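You operate a simulated robot arm through the tools that you are given. There is no shell and no other tool.

Carry out the task below with a simulated robot arm. There is one attempt and no reset: what you move stays moved.

## Task
Plug the vent, close the damper, start the firing that the card names.
Fine: programme and hold time as the firing card says; start comes last; the door stays latched.

The check looks at the end state, three seconds after you hand in, the way a careful person would. Anything else that was tipped, shoved, dropped, spilled or broken makes it a failure.

## Robot
A 7-joint arm with a three-finger gripper, fixed in place. Base frame: the origin is at the foot of the arm, x ahead of it, y to its left, z up. Readings come in cm, degrees, newtons and seconds.
With the tool pointing down near the work surface it reaches from about 14 to 88 cm from the base axis. Its first joint turns from -166.0 to 166.0 degrees. Payload 2.94 kg.
The TCP is the grasp point between the finger pads, 3 cm short of the fingertips. In the tool frame z runs along the fingers and y along their closing line. Largest opening 13.2 cm; the body of the gripper starts 10.7 cm behind the TCP.
Orientation is that of the tool frame in the base frame, as [roll, pitch, yaw] about the fixed x, y, z axes, in that order (R = Rz(yaw) Ry(pitch) Rx(roll)). With the fingers straight down and closing along the base's y, the tool's x points along the base's -x, its y along +y and its z along -z.

## Interface
- The arm moves only by the tool move_arm. Its argument "plan" is a list of rows, each a list of 7 numbers: the turn, a rotation vector about the tool's x, y, z in units of 6 degrees (1.0 is 6 degrees), then the shift along the tool's x, y, z in units of 20 mm (1.0 is 20 mm), then the finger opening in m, from 0 to 0.132. In form: [[rx, ry, rz, dx, dy, dz, gripper], ...]. A call has 1 to 20 rows; each row shifts and turns the commanded pose from where the row before left it, along the tool's axes as they then stand. A call with a number of a shift or a turn outside -1 to 1 is refused whole. Each row takes 0.2 s and may step no farther than 5 cm and 8.6 degrees from the row before; otherwise, or with a gripper value out of range, the whole call is refused. A pose out of reach is approached as far as the arm can. The call stops where the force on the tool passes 40 N (or 10 N more than at its start, if that is more) or the arm is blocked; 0.2 s more then pass. The fingers move at their own pace and stop on an object; they squeeze with about 27 N. The grip force told is the motor's: it shows also when the fingers shut on nothing. Time passes only in rows, and 0.2 s behind the last, so rows that do not move let the fingers close. It gives the time, the measured TCP pose, the force on the tool (base axes), the opening and the grip force at its end, in the units of the frame above (readings bear some noise), with the torque about the TCP (base axes, N m) and any sound that the robot's microphone picked up.
- Cameras (640 x 400 px; columns grow to the right, rows downward): "scene" is fixed at [5.28, -50.04, 150.6]; the picture's right is [0.59, -0.81, 0.00], its down [-0.38, -0.27, -0.88] and it looks along [0.71, 0.52, -0.47] (base axes); focal length 251 px, centre (320, 200). "wrist" rides on the gripper at [7.2, 0.3, -14.4] in the tool frame; the picture's right is [-0.04, 1.00, 0.00], its down [-0.88, -0.04, -0.48] and it looks along [-0.47, -0.02, 0.88] (tool axes); focal length 256 px, centre (320, 200). There is no depth. A picture from a camera that has moved, and an enlarged one, comes with that camera's place and axes in the base frame and with its lens.
- capture(camera): a new picture of that camera. It takes no simulated time.
- raise_lower(by): slides the trunk up (or, below 0, down) by that many cm; the arm rides with it, the base frame stays. It gives what a move gives, with no picture.
- zoom(camera, box): a new picture of the part [left, top, right, bottom] of that camera's present view, enlarged. It takes no simulated time.
- hand_in(): hands the job in; it is judged then, once.

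Nothing tells you positions but the pictures and the camera data. Unless the task says otherwise, let go and move clear before handing in.

The tools are called after ">>>" by a JSON object that holds its "name" and its "arguments". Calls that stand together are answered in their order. move_arm: Moves the arm, as the interface text tells. Its arguments: {"type":"object","properties":{"plan":{"type":"array"}},"required":["plan"]} The other tools are called the same way: raise_lower (by) slides the trunk up or down; capture (camera) takes a picture; zoom (camera, box) takes an enlarged picture of a part of a camera's view; hand_in () hands the job in.

At the start:

```text
time: 0.0
tool_pos: [47.53, 19.79, 144.18]
orientation: [-179.9, 0.0, 180.0]
ft_force: [0.2, -0.2, 0.4]
wrist_torque: [-0.03, -0.01, 0.0]
gripper_width: 13.18
grip_force: 0.0
trunk travel left (down, up): [-47.5, 6.5]
```

scene: 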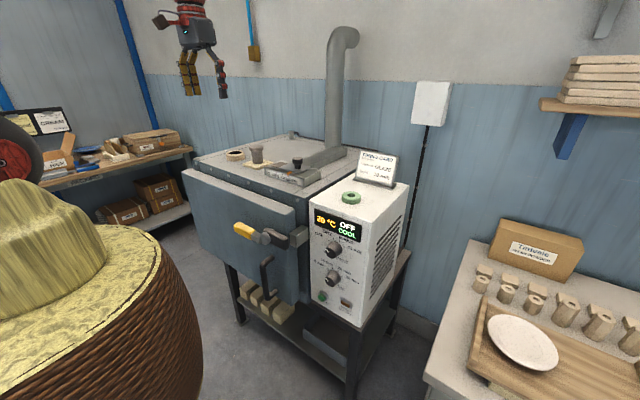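
wrist: 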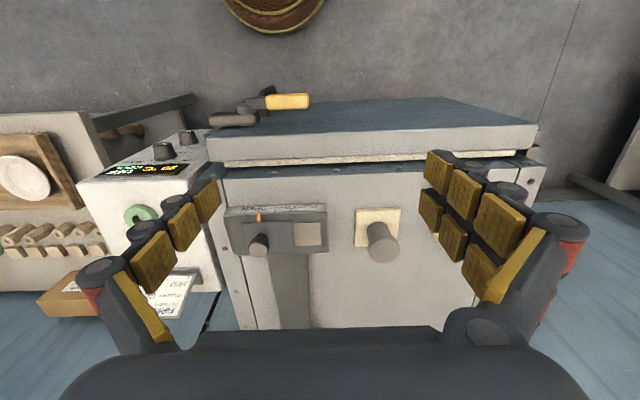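

I see a kiln with a door and latch, a control box with two knobs and buttons, a card on top, a vent plug lying on the kiln roof, and a damper slider. I'll look closer first.

>>> {"name": "zoom", "arguments": {"camera": "scene", "box": [340, 140, 410, 190]}}

>>> {"name": "zoom", "arguments": {"camera": "scene", "box": [300, 190, 400, 320]}}

>>> {"name": "zoom", "arguments": {"camera": "scene", "box": [200, 130, 340, 200]}}

>>> {"name": "zoom", "arguments": {"camera": "wrist", "box": [200, 180, 440, 320]}}

>>> {"name": "zoom", "arguments": {"camera": "wrist", "box": [70, 120, 240, 320]}}

```text
8.00 times, centred on (375, 165) of scene
camera zoom: at [5.28, -50.04, 150.6], right [0.59, -0.81, 0.0], down [-0.38, -0.27, -0.88], along [0.71, 0.52, -0.47], focal length 2010 px, centre (-120, 480)
```

zoom: 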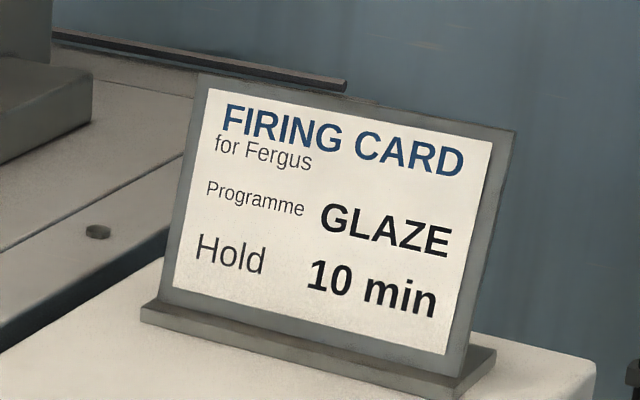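

```text
3.08 times, centred on (350, 255) of scene
camera zoom: at [5.28, -50.04, 150.6], right [0.59, -0.81, 0.0], down [-0.38, -0.27, -0.88], along [0.71, 0.52, -0.47], focal length 773 px, centre (228, 31)
```

zoom: 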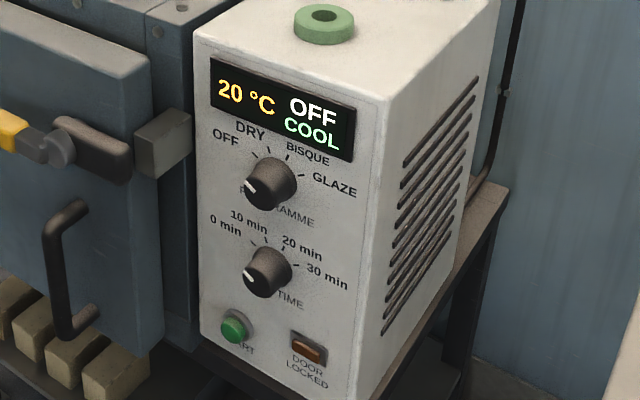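

```text
4.57 times, centred on (270, 165) of scene
camera zoom: at [5.28, -50.04, 150.6], right [0.59, -0.81, 0.0], down [-0.38, -0.27, -0.88], along [0.71, 0.52, -0.47], focal length 1149 px, centre (549, 360)
```

zoom: 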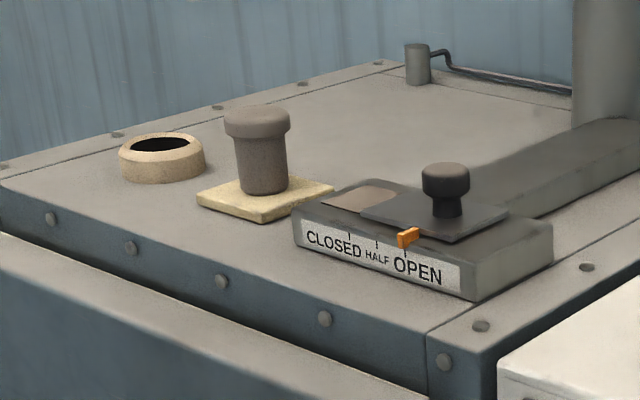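

```text
2.67 times, centred on (320, 250) of wrist
camera zoom: at [40.26, 20.2, 158.59], right [0.04, 1.0, 0.0], down [0.88, -0.04, 0.48], along [0.47, -0.02, -0.88], focal length 683 px, centre (320, 67)
```

zoom: 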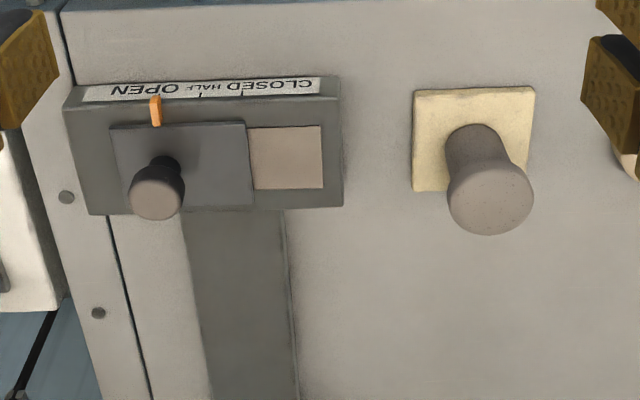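

```text
2.00 times, centred on (155, 220) of wrist
camera zoom: at [40.26, 20.2, 158.59], right [0.04, 1.0, 0.0], down [0.88, -0.04, 0.48], along [0.47, -0.02, -0.88], focal length 512 px, centre (650, 160)
```

zoom: 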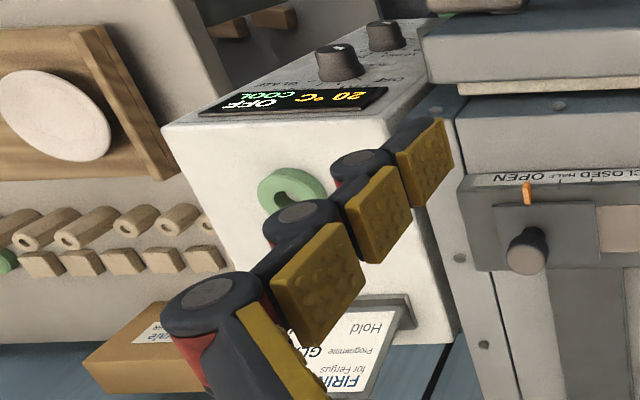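

The card reads GLAZE, hold 10 min. The damper is at OPEN, and the plug stands on a yellow plate near (72, 31, 121). I need closer views of the dials, latch and vent.

>>> {"name": "zoom", "arguments": {"camera": "scene", "box": [306, 205, 370, 245]}}

>>> {"name": "zoom", "arguments": {"camera": "scene", "box": [306, 235, 370, 275]}}

>>> {"name": "zoom", "arguments": {"camera": "scene", "box": [306, 262, 370, 322]}}

>>> {"name": "zoom", "arguments": {"camera": "scene", "box": [215, 200, 325, 310]}}

>>> {"name": "zoom", "arguments": {"camera": "scene", "box": [215, 140, 285, 180]}}

>>> {"name": "zoom", "arguments": {"camera": "wrist", "box": [180, 60, 340, 160]}}

>>> {"name": "zoom", "arguments": {"camera": "wrist", "box": [400, 130, 560, 260]}}

```text
10.00 times, centred on (338, 225) of scene
camera zoom: at [5.28, -50.04, 150.6], right [0.59, -0.81, 0.0], down [-0.38, -0.27, -0.88], along [0.71, 0.52, -0.47], focal length 2513 px, centre (140, -50)
```

zoom: 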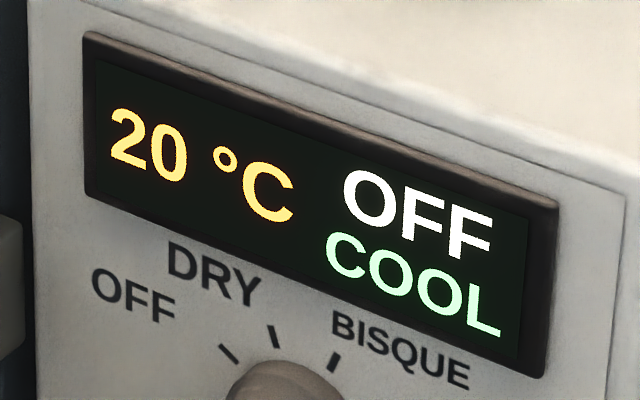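

```text
10.00 times, centred on (338, 255) of scene
camera zoom: at [5.28, -50.04, 150.6], right [0.59, -0.81, 0.0], down [-0.38, -0.27, -0.88], along [0.71, 0.52, -0.47], focal length 2513 px, centre (140, -350)
```

zoom: 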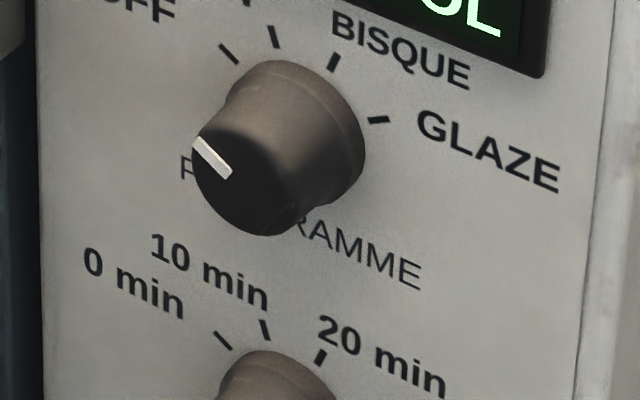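

```text
6.67 times, centred on (338, 292) of scene
camera zoom: at [5.28, -50.04, 150.6], right [0.59, -0.81, 0.0], down [-0.38, -0.27, -0.88], along [0.71, 0.52, -0.47], focal length 1675 px, centre (200, -413)
```

zoom: 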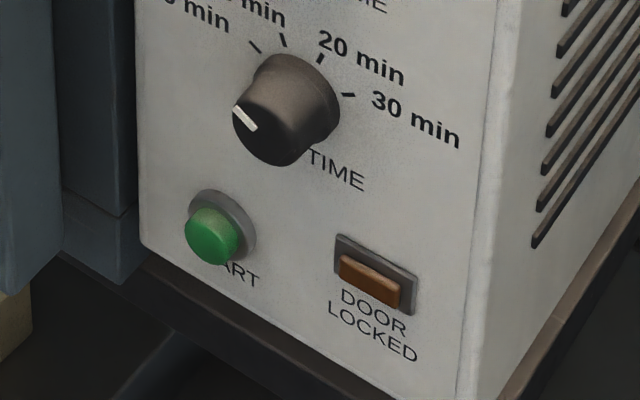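

```text
3.64 times, centred on (270, 255) of scene
camera zoom: at [5.28, -50.04, 150.6], right [0.59, -0.81, 0.0], down [-0.38, -0.27, -0.88], along [0.71, 0.52, -0.47], focal length 914 px, centre (502, 0)
```

zoom: 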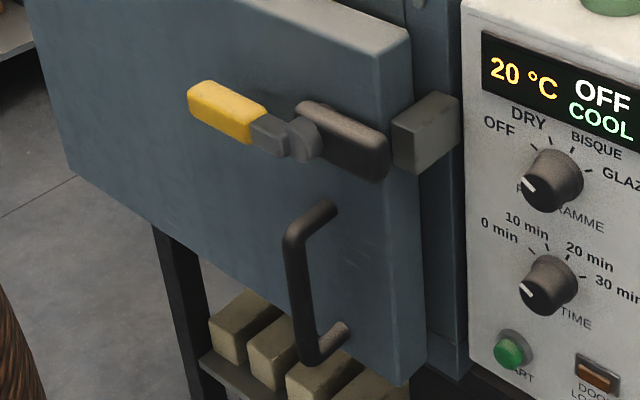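

```text
9.14 times, centred on (250, 160) of scene
camera zoom: at [5.28, -50.04, 150.6], right [0.59, -0.81, 0.0], down [-0.38, -0.27, -0.88], along [0.71, 0.52, -0.47], focal length 2297 px, centre (960, 566)
```

zoom: 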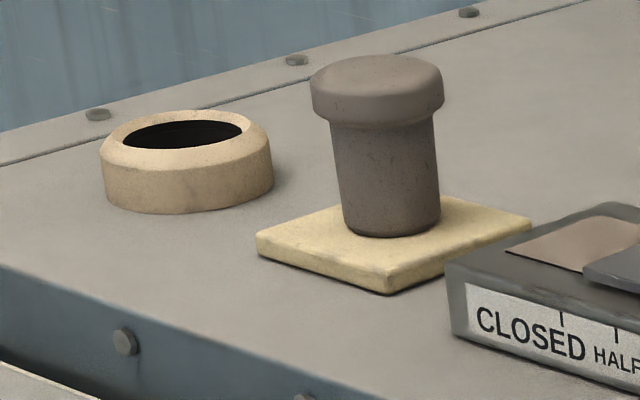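

```text
4.00 times, centred on (260, 110) of wrist
camera zoom: at [40.26, 20.2, 158.59], right [0.04, 1.0, 0.0], down [0.88, -0.04, 0.48], along [0.47, -0.02, -0.88], focal length 1024 px, centre (560, 560)
```

zoom: 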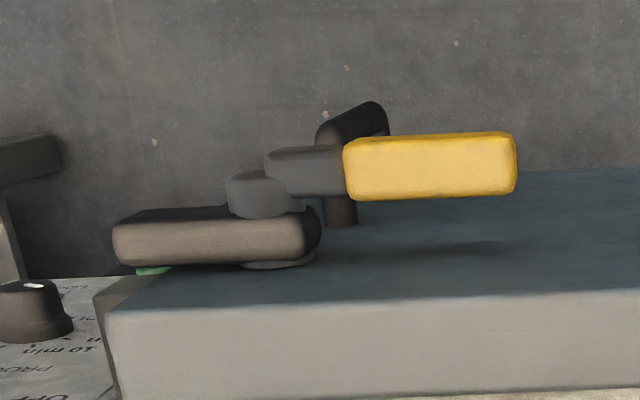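

```text
3.08 times, centred on (480, 195) of wrist
camera zoom: at [40.26, 20.2, 158.59], right [0.04, 1.0, 0.0], down [0.88, -0.04, 0.48], along [0.47, -0.02, -0.88], focal length 788 px, centre (-172, 215)
```

zoom: 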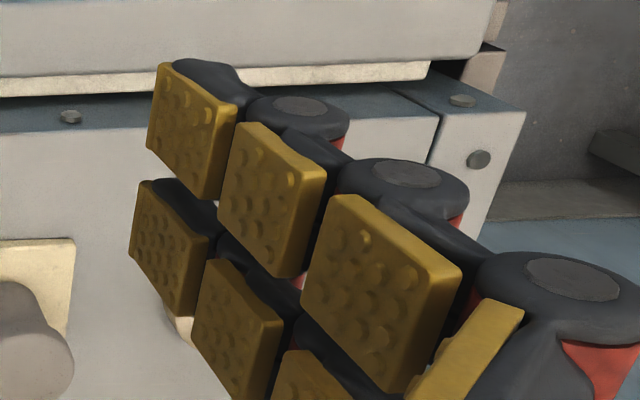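

Panel analysis: the detents sit at ±60° and ±20°. Programme must go from OFF (60° left) to GLAZE (60° right), and hold from 0 (60° left) to 10 min (20° left). I'll first move above the plug and vent area for a better look at the roof.

>>> {"name": "move_arm", "arguments": {"plan": [[0, 0, 0, -0.78, 1, 0, 0.132], [0, 0, 0, -0.78, 1, 0, 0.132], [0, 0, 0, -0.78, 1, 0, 0.132], [0, 0, 0, -0.78, 1, 0, 0.132], [0, 0, 0, -0.78, 1, 0, 0.132], [0, 0, 0, -0.78, 1, 0, 0.132], [0, 0, 0, -0.78, 1, 0, 0.132], [0, 0, 0, -0.78, 1, 0, 0.132], [0, 0, 0, 0, 0, 0, 0.132]]}}

>>> {"name": "capture", "arguments": {"camera": "wrist"}}

>>> {"name": "capture", "arguments": {"camera": "scene"}}

```text
time: 2.0
tool_pos: [59.88, 35.94, 144.1]
orientation: [-180.0, -0.1, -180.0]
ft_force: [0.2, 0.1, 2.0]
wrist_torque: [0.03, -0.03, 0.0]
gripper_width: 13.2
grip_force: 0.0
trunk travel left (down, up): [-47.5, 6.5]
```

```text
taken
camera wrist: at [52.68, 36.37, 158.49], right [0.04, 1.0, 0.0], down [0.88, -0.04, 0.48], along [0.48, -0.02, -0.88], focal length 256 px, centre (320, 200)
```

wrist: 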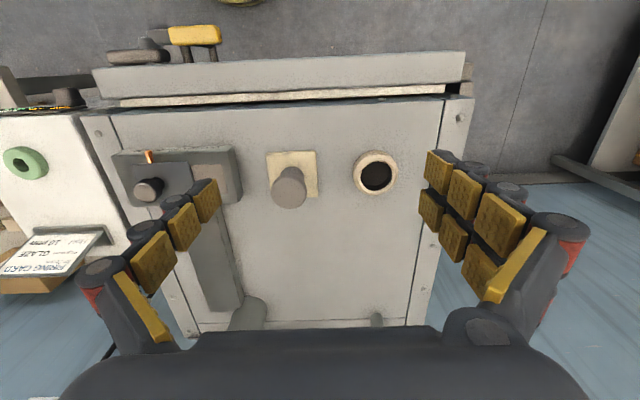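

```text
taken
```

scene: 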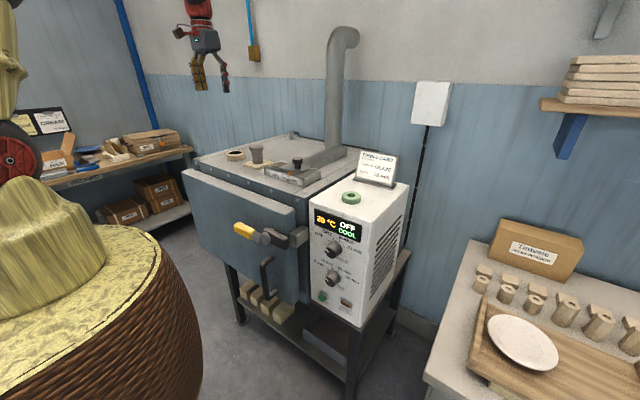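

Both the plug and the vent are visible between the fingers. I'll zoom in to measure them.

>>> {"name": "zoom", "arguments": {"camera": "wrist", "box": [250, 130, 410, 230]}}

>>> {"name": "zoom", "arguments": {"camera": "wrist", "box": [90, 130, 250, 230]}}

```text
4.00 times, centred on (330, 180) of wrist
camera zoom: at [52.68, 36.37, 158.49], right [0.04, 1.0, 0.0], down [0.88, -0.04, 0.48], along [0.48, -0.02, -0.88], focal length 1024 px, centre (280, 280)
```

zoom: 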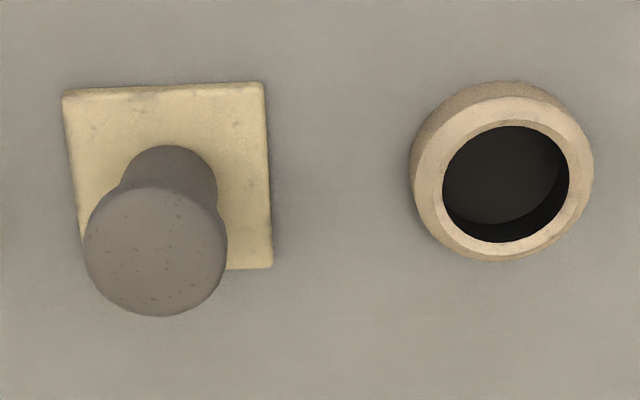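

```text
4.00 times, centred on (170, 180) of wrist
camera zoom: at [52.68, 36.37, 158.49], right [0.04, 1.0, 0.0], down [0.88, -0.04, 0.48], along [0.48, -0.02, -0.88], focal length 1024 px, centre (920, 280)
```

zoom: 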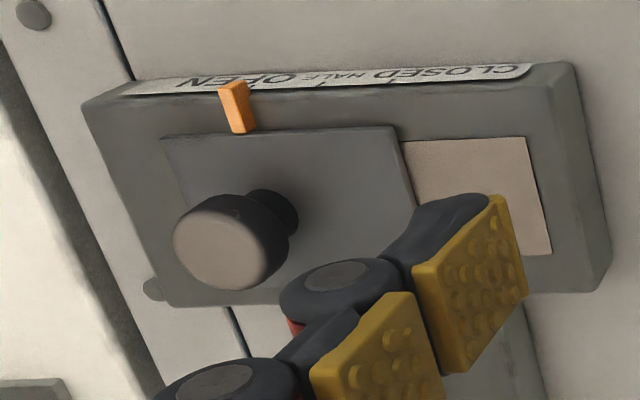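

Triangulated: plug cap top near (71.6, 30.6, 121), vent hole near (70.9, 45.4, 116). Next I move above the plug and check alignment.

>>> {"name": "move_arm", "arguments": {"plan": [[0, 0, 0, -0.975, -0.445, 0, 0.132], [0, 0, 0, -0.975, -0.445, 0, 0.132], [0, 0, 0, -0.975, -0.445, 0, 0.132], [0, 0, 0, -0.975, -0.445, 0, 0.132], [0, 0, 0, -0.975, -0.445, 0, 0.125], [0, 0, 0, -0.975, -0.445, 0, 0.12], [0, 0, 0, 0, 0, 1, 0.11], [0, 0, 0, 0, 0, 1, 0.1], [0, 0, 0, 0, 0, 1, 0.095], [0, 0, 0, 0, 0, 1, 0.095], [0, 0, 0, 0, 0, 0, 0.095]]}}

>>> {"name": "capture", "arguments": {"camera": "wrist"}}

>>> {"name": "zoom", "arguments": {"camera": "scene", "box": [200, 80, 340, 190]}}

```text
time: 4.4
tool_pos: [71.68, 30.53, 136.18]
orientation: [180.0, 0.0, -180.0]
ft_force: [-0.5, 0.1, -0.4]
wrist_torque: [-0.01, -0.02, -0.02]
gripper_width: 9.47
grip_force: 0.0
trunk travel left (down, up): [-47.5, 6.5]
```

```text
taken
camera wrist: at [64.54, 30.85, 150.68], right [0.04, 1.0, 0.0], down [0.88, -0.04, 0.48], along [0.48, -0.02, -0.88], focal length 256 px, centre (320, 200)
```

wrist: 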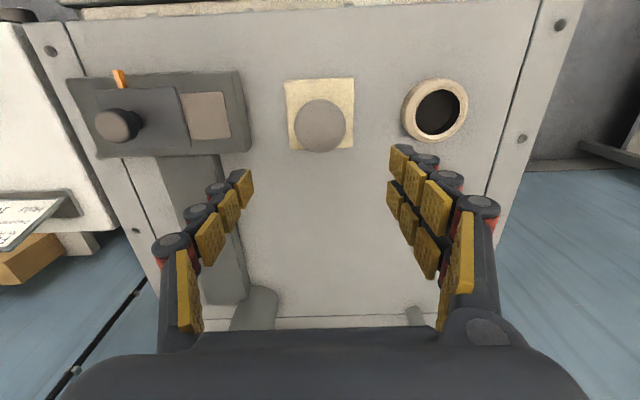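

```text
3.64 times, centred on (270, 135) of scene
camera zoom: at [5.28, -50.04, 150.6], right [0.59, -0.81, 0.0], down [-0.38, -0.27, -0.88], along [0.71, 0.52, -0.47], focal length 914 px, centre (502, 436)
```

zoom: 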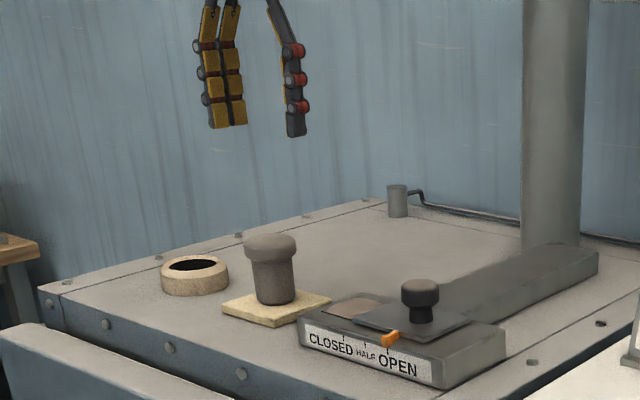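

>>> {"name": "zoom", "arguments": {"camera": "wrist", "box": [270, 60, 480, 190]}}

>>> {"name": "zoom", "arguments": {"camera": "wrist", "box": [60, 60, 260, 185]}}

```text
3.05 times, centred on (375, 125) of wrist
camera zoom: at [64.54, 30.85, 150.68], right [0.04, 1.0, 0.0], down [0.88, -0.04, 0.48], along [0.48, -0.02, -0.88], focal length 780 px, centre (152, 429)
```

zoom: 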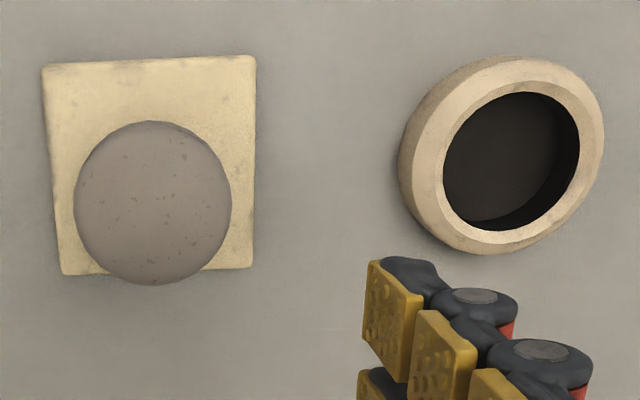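

```text
3.20 times, centred on (160, 122) of wrist
camera zoom: at [64.54, 30.85, 150.68], right [0.04, 1.0, 0.0], down [0.88, -0.04, 0.48], along [0.48, -0.02, -0.88], focal length 819 px, centre (832, 448)
```

zoom: 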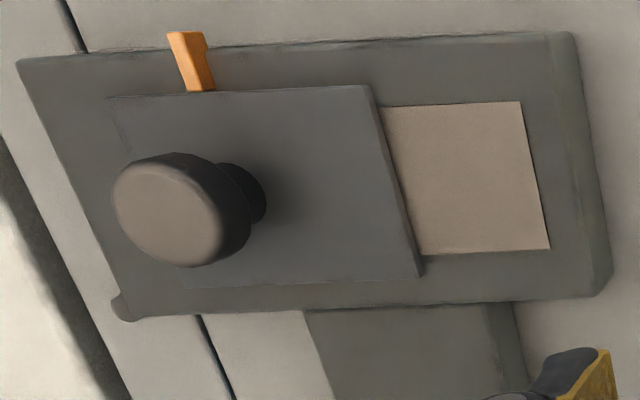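

The plug refines to about (70.9, 30.6), cap top about 121.5, with the cap about 1.9 cm thick. I'll descend so only the fingertips overlap the cap, then check before closing.

>>> {"name": "move_arm", "arguments": {"plan": [[0, 0, 0, 0.375, 0, 0, 0.095], [0, 0, 0, 0, 0, 0.95, 0.095], [0, 0, 0, 0, 0, 0.95, 0.095], [0, 0, 0, 0, 0, 0.95, 0.095], [0, 0, 0, 0, 0, 0.95, 0.095], [0, 0, 0, 0, 0, 0.95, 0.095], [0, 0, 0, 0, 0, 0.95, 0.095], [0, 0, 0, 0, 0, 0, 0.095]]}}

>>> {"name": "capture", "arguments": {"camera": "wrist"}}

>>> {"name": "zoom", "arguments": {"camera": "scene", "box": [215, 115, 305, 180]}}

```text
time: 6.2
tool_pos: [71.11, 30.28, 124.77]
orientation: [-180.0, 0.1, -180.0]
ft_force: [-0.7, -0.1, -0.1]
wrist_torque: [-0.01, -0.02, 0.03]
gripper_width: 9.51
grip_force: 0.0
trunk travel left (down, up): [-47.5, 6.5]
```

```text
taken
camera wrist: at [63.79, 30.68, 139.23], right [0.04, 1.0, 0.0], down [0.88, -0.04, 0.48], along [0.48, -0.02, -0.88], focal length 256 px, centre (320, 200)
```

wrist: 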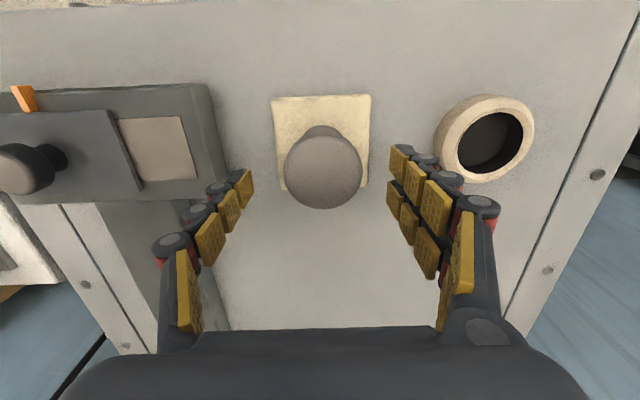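

```text
6.15 times, centred on (260, 148) of scene
camera zoom: at [5.28, -50.04, 150.6], right [0.59, -0.81, 0.0], down [-0.38, -0.27, -0.88], along [0.71, 0.52, -0.47], focal length 1546 px, centre (689, 523)
```

zoom: 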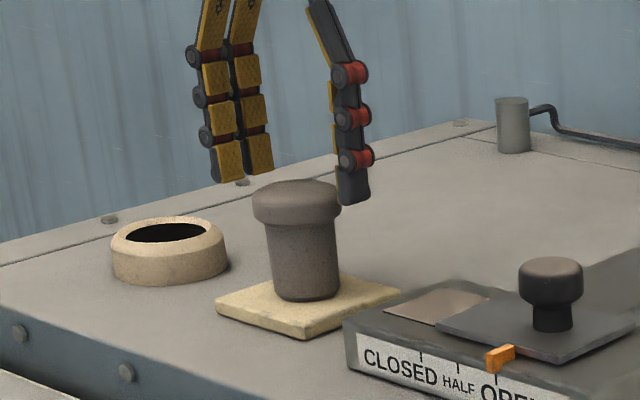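

Well centred on the cap. I lower 1.9 cm more and close.

>>> {"name": "move_arm", "arguments": {"plan": [[0, 0, 0, 0, 0, 0.93, 0.095], [0, 0, 0, 0, 0, 0, 0.095], [0, 0, 0, 0, 0, 0, 0.03], [0, 0, 0, 0, 0, 0, 0.03], [0, 0, 0, 0, 0, 0, 0.03], [0, 0, 0, 0, 0, 0, 0.03], [0, 0, 0, 0, 0, 0, 0.03]]}}

>>> {"name": "zoom", "arguments": {"camera": "scene", "box": [215, 115, 305, 180]}}

>>> {"name": "capture", "arguments": {"camera": "wrist"}}

```text
time: 7.8
tool_pos: [71.08, 30.41, 122.88]
orientation: [180.0, 0.0, -179.9]
ft_force: [-1.3, 0.1, 2.4]
wrist_torque: [-0.03, 0.07, 0.0]
gripper_width: 5.61
grip_force: 27.3
trunk travel left (down, up): [-47.5, 6.5]
```

```text
6.15 times, centred on (260, 148) of scene
camera zoom: at [5.28, -50.04, 150.6], right [0.59, -0.81, 0.0], down [-0.38, -0.27, -0.88], along [0.71, 0.52, -0.47], focal length 1546 px, centre (689, 523)
```

zoom: 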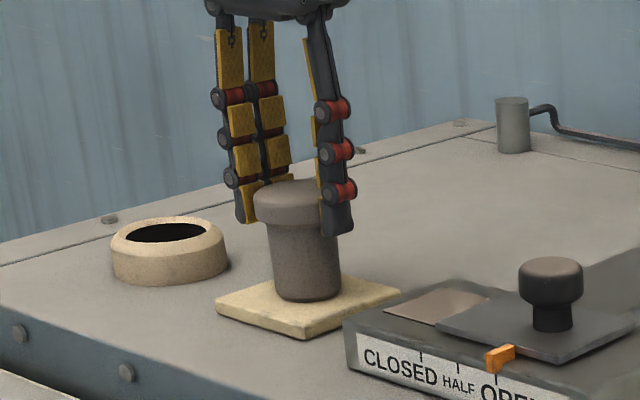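

```text
taken
camera wrist: at [63.86, 30.73, 137.38], right [0.04, 1.0, 0.0], down [0.88, -0.04, 0.48], along [0.48, -0.02, -0.88], focal length 256 px, centre (320, 200)
```

wrist: 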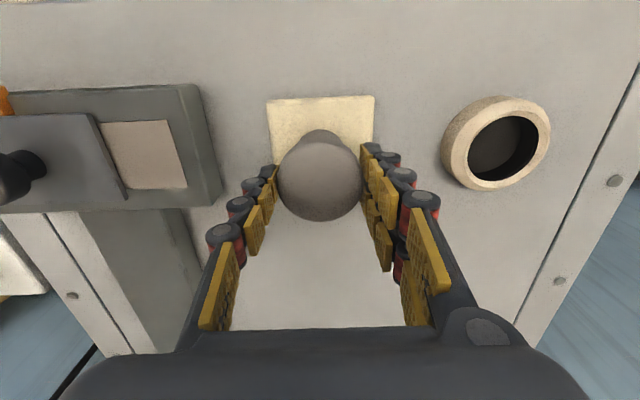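

The cap is gripped at 5.6 cm. Next I lift 6 cm, carry it toward the vent at about (70.8, 45.7), and stop above for a check.

>>> {"name": "move_arm", "arguments": {"plan": [[0, 0, 0, 0, 0, -0.5, 0.03], [0, 0, 0, 0, 0, -0.8, 0.03], [0, 0, 0, 0, 0, -0.9, 0.03], [0, 0, 0, 0, 0, -0.9, 0.03], [0, 0, 0, 0, 0, 0, 0.03]]}}

>>> {"name": "zoom", "arguments": {"camera": "scene", "box": [215, 110, 305, 180]}}

>>> {"name": "capture", "arguments": {"camera": "wrist"}}

```text
time: 9.0
tool_pos: [71.22, 30.36, 129.09]
orientation: [-179.9, 0.0, 179.9]
ft_force: [0.0, -0.3, -0.9]
wrist_torque: [0.04, 0.02, -0.01]
gripper_width: 5.56
grip_force: 27.3
trunk travel left (down, up): [-47.5, 6.5]
```

```text
5.71 times, centred on (260, 145) of scene
camera zoom: at [5.28, -50.04, 150.6], right [0.59, -0.81, 0.0], down [-0.38, -0.27, -0.88], along [0.71, 0.52, -0.47], focal length 1436 px, centre (663, 514)
```

zoom: 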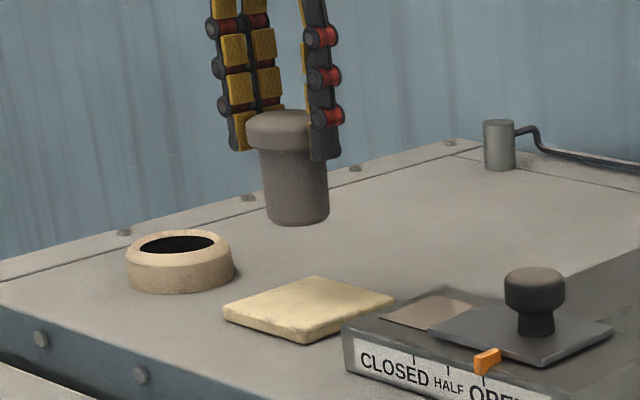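

```text
taken
camera wrist: at [63.87, 30.82, 143.5], right [0.04, 1.0, 0.0], down [0.88, -0.04, 0.47], along [0.47, -0.02, -0.88], focal length 256 px, centre (320, 200)
```

wrist: 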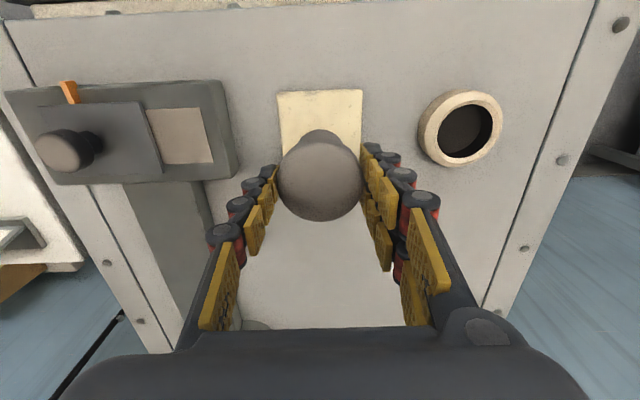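

The plug hangs straight. I carry it sideways over the vent at this height.

>>> {"name": "move_arm", "arguments": {"plan": [[0, 0, 0, 0, 0.5, 0, 0.03], [0, 0, 0, 0, 1, 0, 0.03], [0, 0, 0, 0, 1, 0, 0.03], [0, 0, 0, 0, 1, 0, 0.03], [0, 0, 0, 0, 1, 0, 0.03], [0, 0, 0, 0, 1, 0, 0.03], [0, 0, 0, 0, 1, 0, 0.03], [0, 0, 0, 0, 0.7, 0, 0.03], [0, 0, 0, 0, 0.38, 0, 0.03], [0, 0, 0, 0, 0, 0, 0.03], [0, 0, 0, 0, 0, 0, 0.03]]}}

>>> {"name": "zoom", "arguments": {"camera": "scene", "box": [195, 110, 285, 170]}}

>>> {"name": "capture", "arguments": {"camera": "wrist"}}

>>> {"name": "zoom", "arguments": {"camera": "wrist", "box": [260, 60, 380, 230]}}

```text
time: 11.4
tool_pos: [71.05, 45.73, 128.93]
orientation: [179.9, 0.1, 180.0]
ft_force: [0.0, -0.4, -2.2]
wrist_torque: [0.0, -0.04, 0.01]
gripper_width: 5.57
grip_force: 27.0
trunk travel left (down, up): [-47.5, 6.5]
```

```text
6.67 times, centred on (240, 140) of scene
camera zoom: at [5.28, -50.04, 150.6], right [0.59, -0.81, 0.0], down [-0.38, -0.27, -0.88], along [0.71, 0.52, -0.47], focal length 1675 px, centre (853, 600)
```

zoom: 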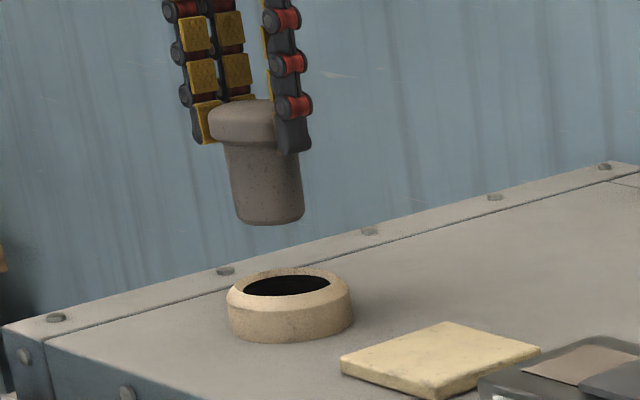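

```text
taken
camera wrist: at [63.77, 46.17, 143.41], right [0.04, 1.0, 0.0], down [0.88, -0.04, 0.48], along [0.47, -0.02, -0.88], focal length 256 px, centre (320, 200)
```

wrist: 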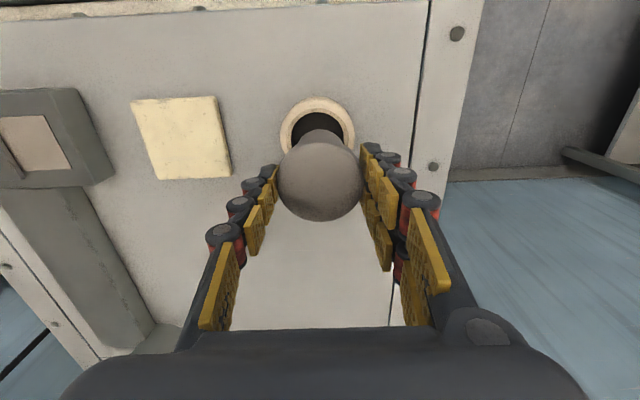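

```text
2.35 times, centred on (320, 145) of wrist
camera zoom: at [63.77, 46.17, 143.41], right [0.04, 1.0, 0.0], down [0.88, -0.04, 0.48], along [0.47, -0.02, -0.88], focal length 602 px, centre (320, 329)
```

zoom: 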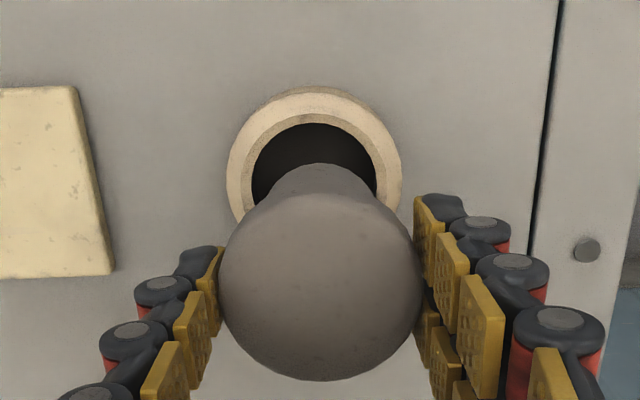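

The vent appears about 0.25 cm to the −y side of the plug's axis. I'll shift slightly, then lower partway and check.

>>> {"name": "move_arm", "arguments": {"plan": [[0, 0, 0, 0.06, -0.14, 0, 0.03], [0, 0, 0, 0, 0, 0.6, 0.03], [0, 0, 0, 0, 0, 0.7, 0.03], [0, 0, 0, 0, 0, 0.4, 0.03], [0, 0, 0, 0, 0, 0, 0.03]]}}

>>> {"name": "zoom", "arguments": {"camera": "scene", "box": [205, 120, 275, 170]}}

>>> {"name": "zoom", "arguments": {"camera": "wrist", "box": [260, 80, 380, 230]}}

```text
time: 12.6
tool_pos: [70.76, 45.45, 125.65]
orientation: [180.0, 0.0, -179.9]
ft_force: [0.0, -0.4, -1.7]
wrist_torque: [0.01, -0.01, -0.01]
gripper_width: 5.59
grip_force: 26.9
trunk travel left (down, up): [-47.5, 6.5]
```

```text
8.00 times, centred on (240, 145) of scene
camera zoom: at [5.28, -50.04, 150.6], right [0.59, -0.81, 0.0], down [-0.38, -0.27, -0.88], along [0.71, 0.52, -0.47], focal length 2010 px, centre (960, 640)
```

zoom: 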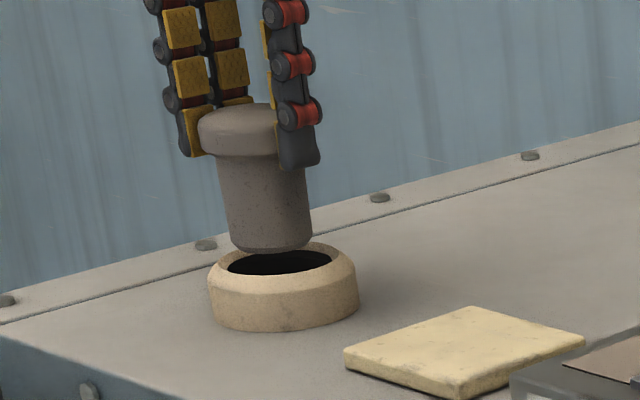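

```text
2.67 times, centred on (320, 155) of wrist
camera zoom: at [63.53, 45.76, 140.06], right [0.04, 1.0, 0.0], down [0.88, -0.04, 0.48], along [0.47, -0.02, -0.88], focal length 683 px, centre (320, 320)
```

zoom: 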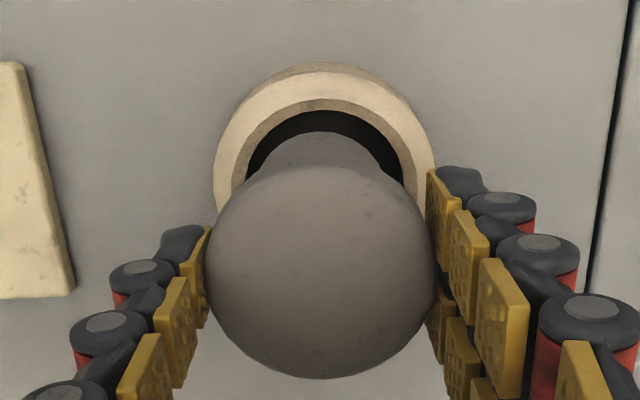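

The plug tip looks centred over the hole. I lower slowly, watching forces.

>>> {"name": "move_arm", "arguments": {"plan": [[0, 0, 0, 0, 0.03, 0.3, 0.03], [0, 0, 0, 0, 0, 0.3, 0.03], [0, 0, 0, 0, 0, 0.3, 0.03], [0, 0, 0, 0, 0, 0.3, 0.03], [0, 0, 0, 0, 0, 0, 0.03]]}}

>>> {"name": "zoom", "arguments": {"camera": "scene", "box": [205, 120, 275, 170]}}

>>> {"name": "zoom", "arguments": {"camera": "wrist", "box": [260, 80, 380, 230]}}

```text
time: 13.8
tool_pos: [70.76, 45.43, 123.19]
orientation: [-179.9, 0.0, -180.0]
ft_force: [-0.1, 0.2, -2.1]
wrist_torque: [0.0, 0.02, 0.0]
gripper_width: 5.57
grip_force: 27.3
trunk travel left (down, up): [-47.5, 6.5]
```

```text
8.00 times, centred on (240, 145) of scene
camera zoom: at [5.28, -50.04, 150.6], right [0.59, -0.81, 0.0], down [-0.38, -0.27, -0.88], along [0.71, 0.52, -0.47], focal length 2010 px, centre (960, 640)
```

zoom: 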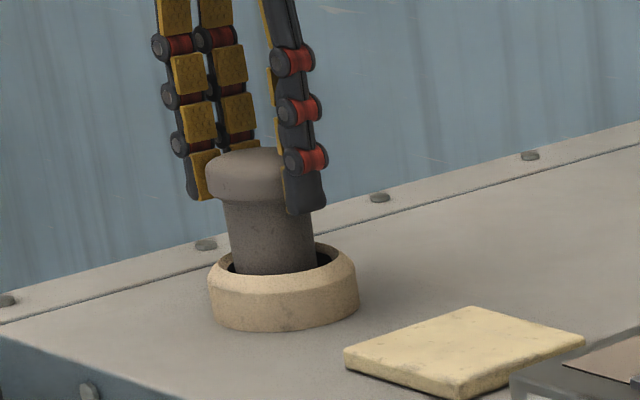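

```text
2.67 times, centred on (320, 155) of wrist
camera zoom: at [63.63, 45.94, 137.6], right [0.04, 1.0, 0.0], down [0.88, -0.04, 0.48], along [0.47, -0.02, -0.88], focal length 683 px, centre (320, 320)
```

zoom: 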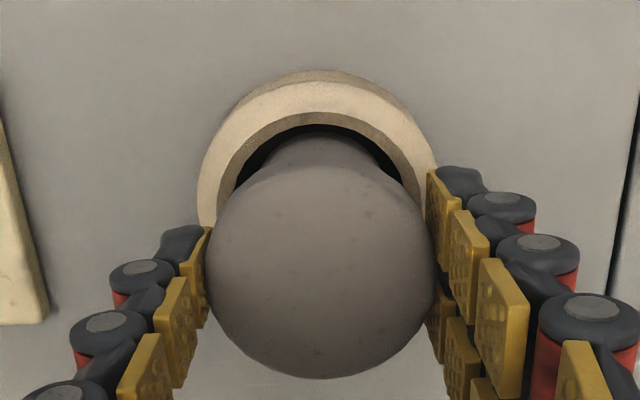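

The plug is entering the vent freely. Continuing down.

>>> {"name": "move_arm", "arguments": {"plan": [[0, 0, 0, 0, 0, 0.3, 0.03], [0, 0, 0, 0, 0, 0.3, 0.03], [0, 0, 0, 0, 0, 0.3, 0.03], [0, 0, 0, 0, 0, 0.3, 0.03], [0, 0, 0, 0, 0, 0.2, 0.03], [0, 0, 0, 0, 0, 0, 0.03]]}}

>>> {"name": "zoom", "arguments": {"camera": "scene", "box": [205, 120, 275, 170]}}

>>> {"name": "zoom", "arguments": {"camera": "wrist", "box": [260, 80, 380, 230]}}

```text
time: 15.2
tool_pos: [70.75, 45.6, 120.54]
orientation: [180.0, 0.1, -179.9]
ft_force: [2.5, 2.8, 11.5]
wrist_torque: [0.14, -0.1, 0.03]
gripper_width: 5.56
grip_force: 27.1
trunk travel left (down, up): [-47.5, 6.5]
```

```text
8.00 times, centred on (240, 145) of scene
camera zoom: at [5.28, -50.04, 150.6], right [0.59, -0.81, 0.0], down [-0.38, -0.27, -0.88], along [0.71, 0.52, -0.47], focal length 2010 px, centre (960, 640)
```

zoom: 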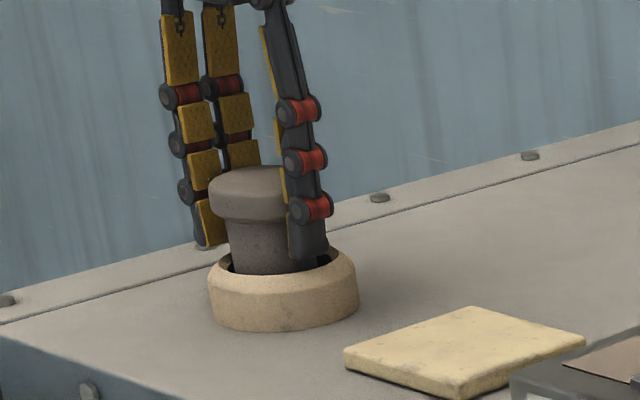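

```text
2.67 times, centred on (320, 155) of wrist
camera zoom: at [63.53, 45.96, 134.98], right [0.04, 1.0, 0.0], down [0.88, -0.04, 0.48], along [0.48, -0.02, -0.88], focal length 683 px, centre (320, 320)
```

zoom: 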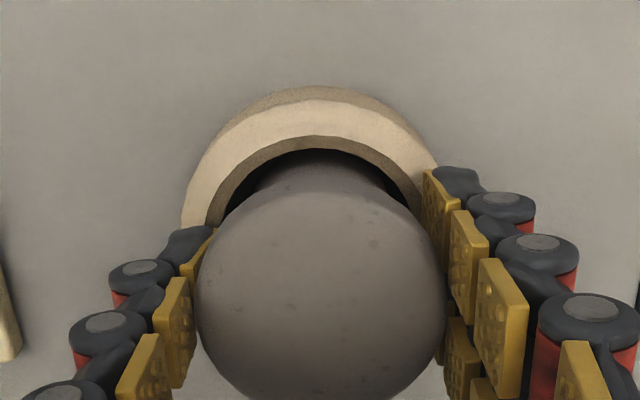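

The plug met resistance and the fingers slid down the cap by about 1.5 cm. I look closer before doing anything more.

>>> {"name": "zoom", "arguments": {"camera": "scene", "box": [220, 132, 256, 156]}}

>>> {"name": "zoom", "arguments": {"camera": "wrist", "box": [285, 105, 355, 165]}}

```text
16.00 times, centred on (238, 144) of scene
camera zoom: at [5.28, -50.04, 150.6], right [0.59, -0.81, 0.0], down [-0.38, -0.27, -0.88], along [0.71, 0.52, -0.47], focal length 4020 px, centre (1632, 1096)
```

zoom: 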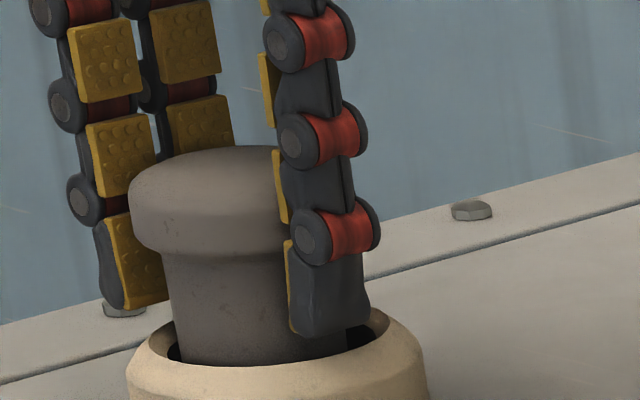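

```text
6.67 times, centred on (320, 135) of wrist
camera zoom: at [63.53, 45.96, 134.98], right [0.04, 1.0, 0.0], down [0.88, -0.04, 0.48], along [0.48, -0.02, -0.88], focal length 1707 px, centre (320, 633)
```

zoom: 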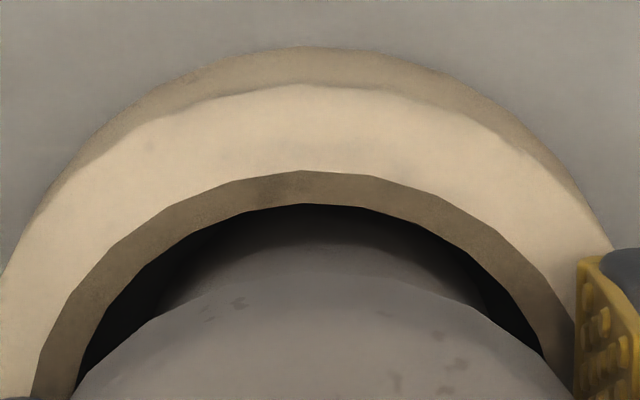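

The plug sits slightly too far toward +y/−x in the hole. I raise it a little, shift about 0.2 cm in +x and −y, and look again.

>>> {"name": "move_arm", "arguments": {"plan": [[0, 0, 0, 0, 0, -0.3, 0.03], [0, 0, 0, -0.1, -0.1, 0, 0.03], [0, 0, 0, 0, 0, 0, 0.03]]}}

>>> {"name": "zoom", "arguments": {"camera": "scene", "box": [220, 132, 256, 156]}}

>>> {"name": "zoom", "arguments": {"camera": "wrist", "box": [285, 105, 355, 165]}}

```text
time: 16.0
tool_pos: [70.89, 45.43, 120.94]
orientation: [-179.9, -0.1, -179.9]
ft_force: [0.4, 0.2, -2.4]
wrist_torque: [-0.04, 0.02, -0.01]
gripper_width: 5.55
grip_force: 26.8
trunk travel left (down, up): [-47.5, 6.5]
```

```text
16.00 times, centred on (238, 144) of scene
camera zoom: at [5.28, -50.04, 150.6], right [0.59, -0.81, 0.0], down [-0.38, -0.27, -0.88], along [0.71, 0.52, -0.47], focal length 4020 px, centre (1632, 1096)
```

zoom: 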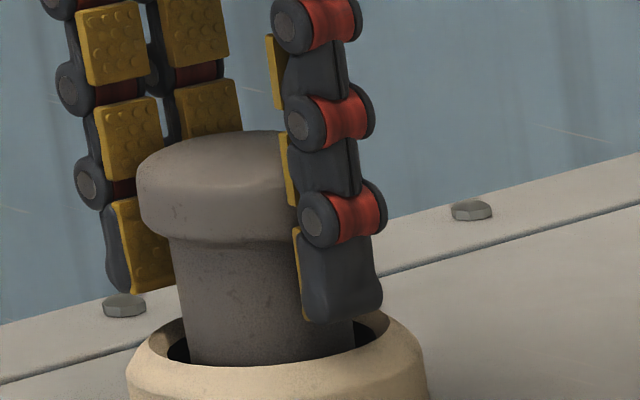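

```text
6.67 times, centred on (320, 135) of wrist
camera zoom: at [63.76, 45.79, 135.45], right [0.04, 1.0, 0.0], down [0.88, -0.04, 0.47], along [0.47, -0.02, -0.88], focal length 1707 px, centre (320, 633)
```

zoom: 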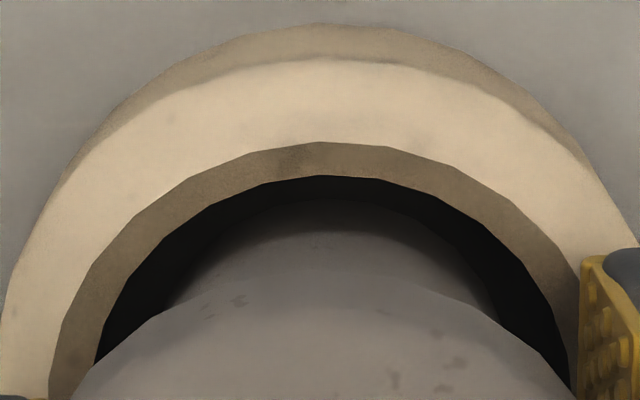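

It now looks centred both ways. I lower gently in small steps to feel whether it goes deeper.

>>> {"name": "move_arm", "arguments": {"plan": [[0, 0, 0, 0, 0, 0.15, 0.03], [0, 0, 0, 0, 0, 0.15, 0.03], [0, 0, 0, 0, 0, 0, 0.03]]}}

>>> {"name": "zoom", "arguments": {"camera": "scene", "box": [220, 132, 256, 156]}}

```text
time: 16.8
tool_pos: [71.01, 45.48, 120.65]
orientation: [179.9, 0.1, -179.9]
ft_force: [0.5, 2.0, 6.7]
wrist_torque: [-0.03, 0.02, 0.01]
gripper_width: 5.52
grip_force: 26.8
trunk travel left (down, up): [-47.5, 6.5]
```

```text
16.00 times, centred on (238, 144) of scene
camera zoom: at [5.28, -50.04, 150.6], right [0.59, -0.81, 0.0], down [-0.38, -0.27, -0.88], along [0.71, 0.52, -0.47], focal length 4020 px, centre (1632, 1096)
```

zoom: 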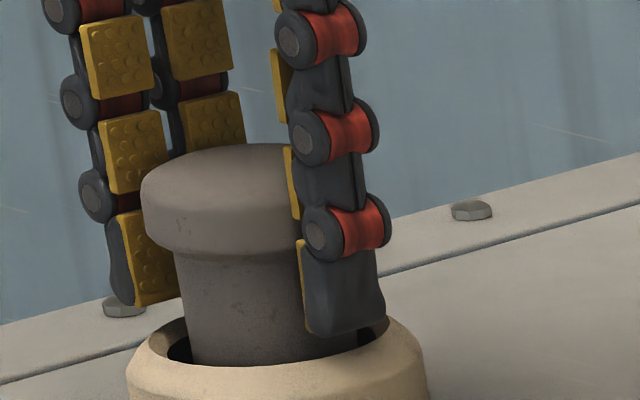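

It stops at the same depth twice with nearly vertical reaction: the plug seems to rest on the bottom of the vent recess, about 2.2 cm deep. I release it gently, raise, and inspect.

>>> {"name": "move_arm", "arguments": {"plan": [[0, 0, 0, 0, 0, -0.05, 0.03], [0, 0, 0, 0, 0, 0, 0.065], [0, 0, 0, 0, 0, 0, 0.08], [0, 0, 0, 0, 0, 0, 0.095], [0, 0, 0, 0, 0, 0, 0.095]]}}

>>> {"name": "zoom", "arguments": {"camera": "scene", "box": [220, 132, 256, 156]}}

>>> {"name": "zoom", "arguments": {"camera": "wrist", "box": [260, 80, 380, 230]}}

```text
time: 18.0
tool_pos: [71.1, 45.35, 120.5]
orientation: [180.0, 0.0, -180.0]
ft_force: [-0.1, -0.6, -0.8]
wrist_torque: [0.03, 0.0, -0.01]
gripper_width: 9.51
grip_force: 0.2
trunk travel left (down, up): [-47.5, 6.5]
```

```text
16.00 times, centred on (238, 144) of scene
camera zoom: at [5.28, -50.04, 150.6], right [0.59, -0.81, 0.0], down [-0.38, -0.27, -0.88], along [0.71, 0.52, -0.47], focal length 4020 px, centre (1632, 1096)
```

zoom: 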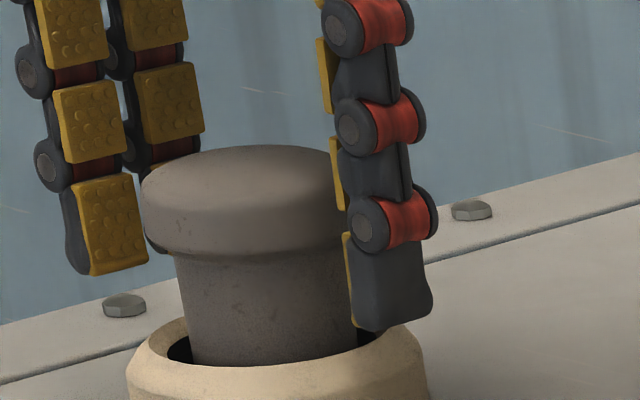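

```text
2.67 times, centred on (320, 155) of wrist
camera zoom: at [63.8, 45.69, 135.01], right [0.04, 1.0, 0.0], down [0.88, -0.04, 0.48], along [0.47, -0.02, -0.88], focal length 683 px, centre (320, 320)
```

zoom: 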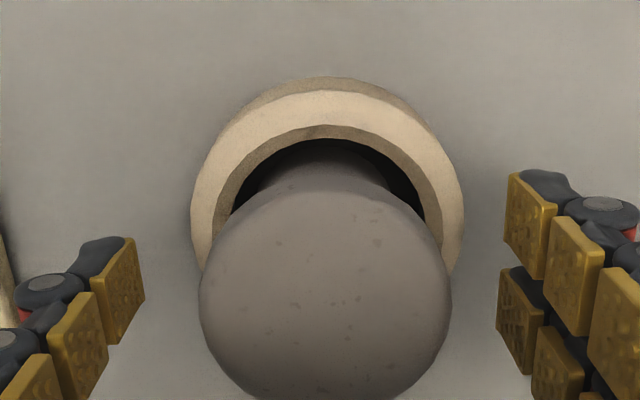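

The plug stands upright and free. I raise straight up and look from above.

>>> {"name": "move_arm", "arguments": {"plan": [[0, 0, 0, 0, 0, -0.5, 0.1], [0, 0, 0, 0, 0, -1, 0.1], [0, 0, 0, 0, 0, -1, 0.1], [0, 0, 0, 0, 0, -1, 0.1], [0, 0, 0, 0, 0, -1, 0.1], [0, 0, 0, 0, 0, 0, 0.1]]}}

>>> {"name": "zoom", "arguments": {"camera": "scene", "box": [210, 125, 266, 160]}}

>>> {"name": "zoom", "arguments": {"camera": "wrist", "box": [260, 60, 380, 200]}}

```text
time: 19.4
tool_pos: [71.08, 45.37, 129.59]
orientation: [-180.0, 0.0, 180.0]
ft_force: [0.5, 0.2, 0.3]
wrist_torque: [-0.03, 0.04, 0.0]
gripper_width: 9.98
grip_force: 0.0
trunk travel left (down, up): [-47.5, 6.5]
```

```text
11.43 times, centred on (238, 142) of scene
camera zoom: at [5.28, -50.04, 150.6], right [0.59, -0.81, 0.0], down [-0.38, -0.27, -0.88], along [0.71, 0.52, -0.47], focal length 2872 px, centre (1257, 857)
```

zoom: 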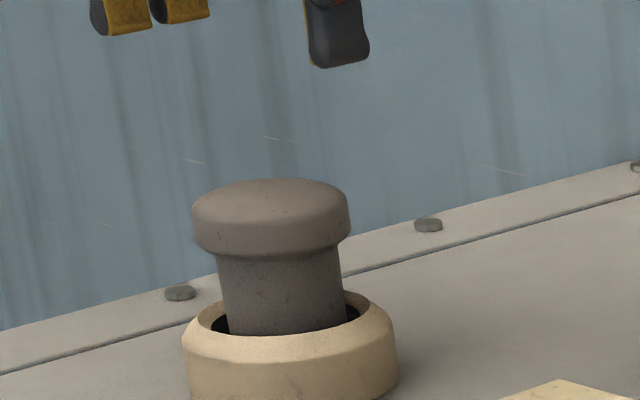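

```text
2.86 times, centred on (320, 130) of wrist
camera zoom: at [63.81, 45.75, 143.95], right [0.04, 1.0, 0.0], down [0.88, -0.04, 0.48], along [0.47, -0.02, -0.88], focal length 731 px, centre (320, 400)
```

zoom: 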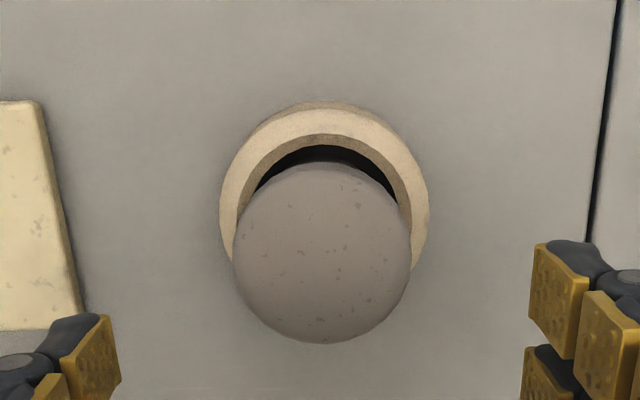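

The plug is upright and centred in the collar. I'll check it is fully seated by pressing down lightly with closed fingers.

>>> {"name": "move_arm", "arguments": {"plan": [[0, 0, 0, 0, 0, 0, 0.0], [0, 0, 0, 0, 0, 0, 0.0], [0, 0, 0, 0, 0, 0.7, 0.0], [0, 0, 0, 0, 0, 0.8, 0.0], [0, 0, 0, 0, 0, 0.8, 0.0], [0, 0, 0, 0, 0, 0.2, 0.0], [0, 0, 0, 0, 0, 0, 0.0]]}}

>>> {"name": "zoom", "arguments": {"camera": "scene", "box": [210, 125, 266, 160]}}

>>> {"name": "capture", "arguments": {"camera": "wrist"}}

```text
time: 21.0
tool_pos: [70.98, 45.34, 124.4]
orientation: [179.9, 0.0, 180.0]
ft_force: [1.0, -0.4, 1.2]
wrist_torque: [0.02, -0.02, -0.01]
gripper_width: 0.0
grip_force: 13.9
trunk travel left (down, up): [-47.5, 6.5]
```

```text
11.43 times, centred on (238, 142) of scene
camera zoom: at [5.28, -50.04, 150.6], right [0.59, -0.81, 0.0], down [-0.38, -0.27, -0.88], along [0.71, 0.52, -0.47], focal length 2872 px, centre (1257, 857)
```

zoom: 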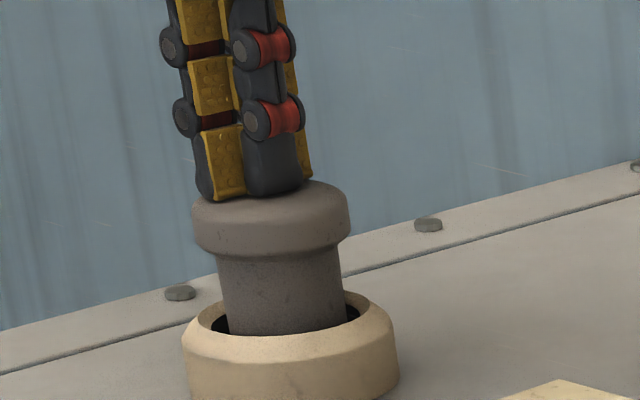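

```text
taken
camera wrist: at [63.77, 45.79, 138.88], right [0.04, 1.0, 0.0], down [0.88, -0.04, 0.48], along [0.47, -0.02, -0.88], focal length 256 px, centre (320, 200)
```

wrist: 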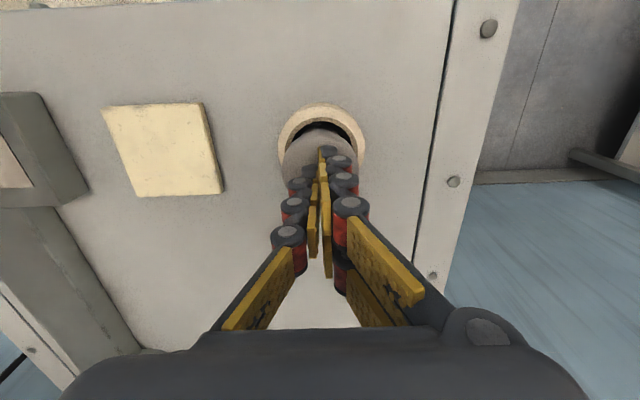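

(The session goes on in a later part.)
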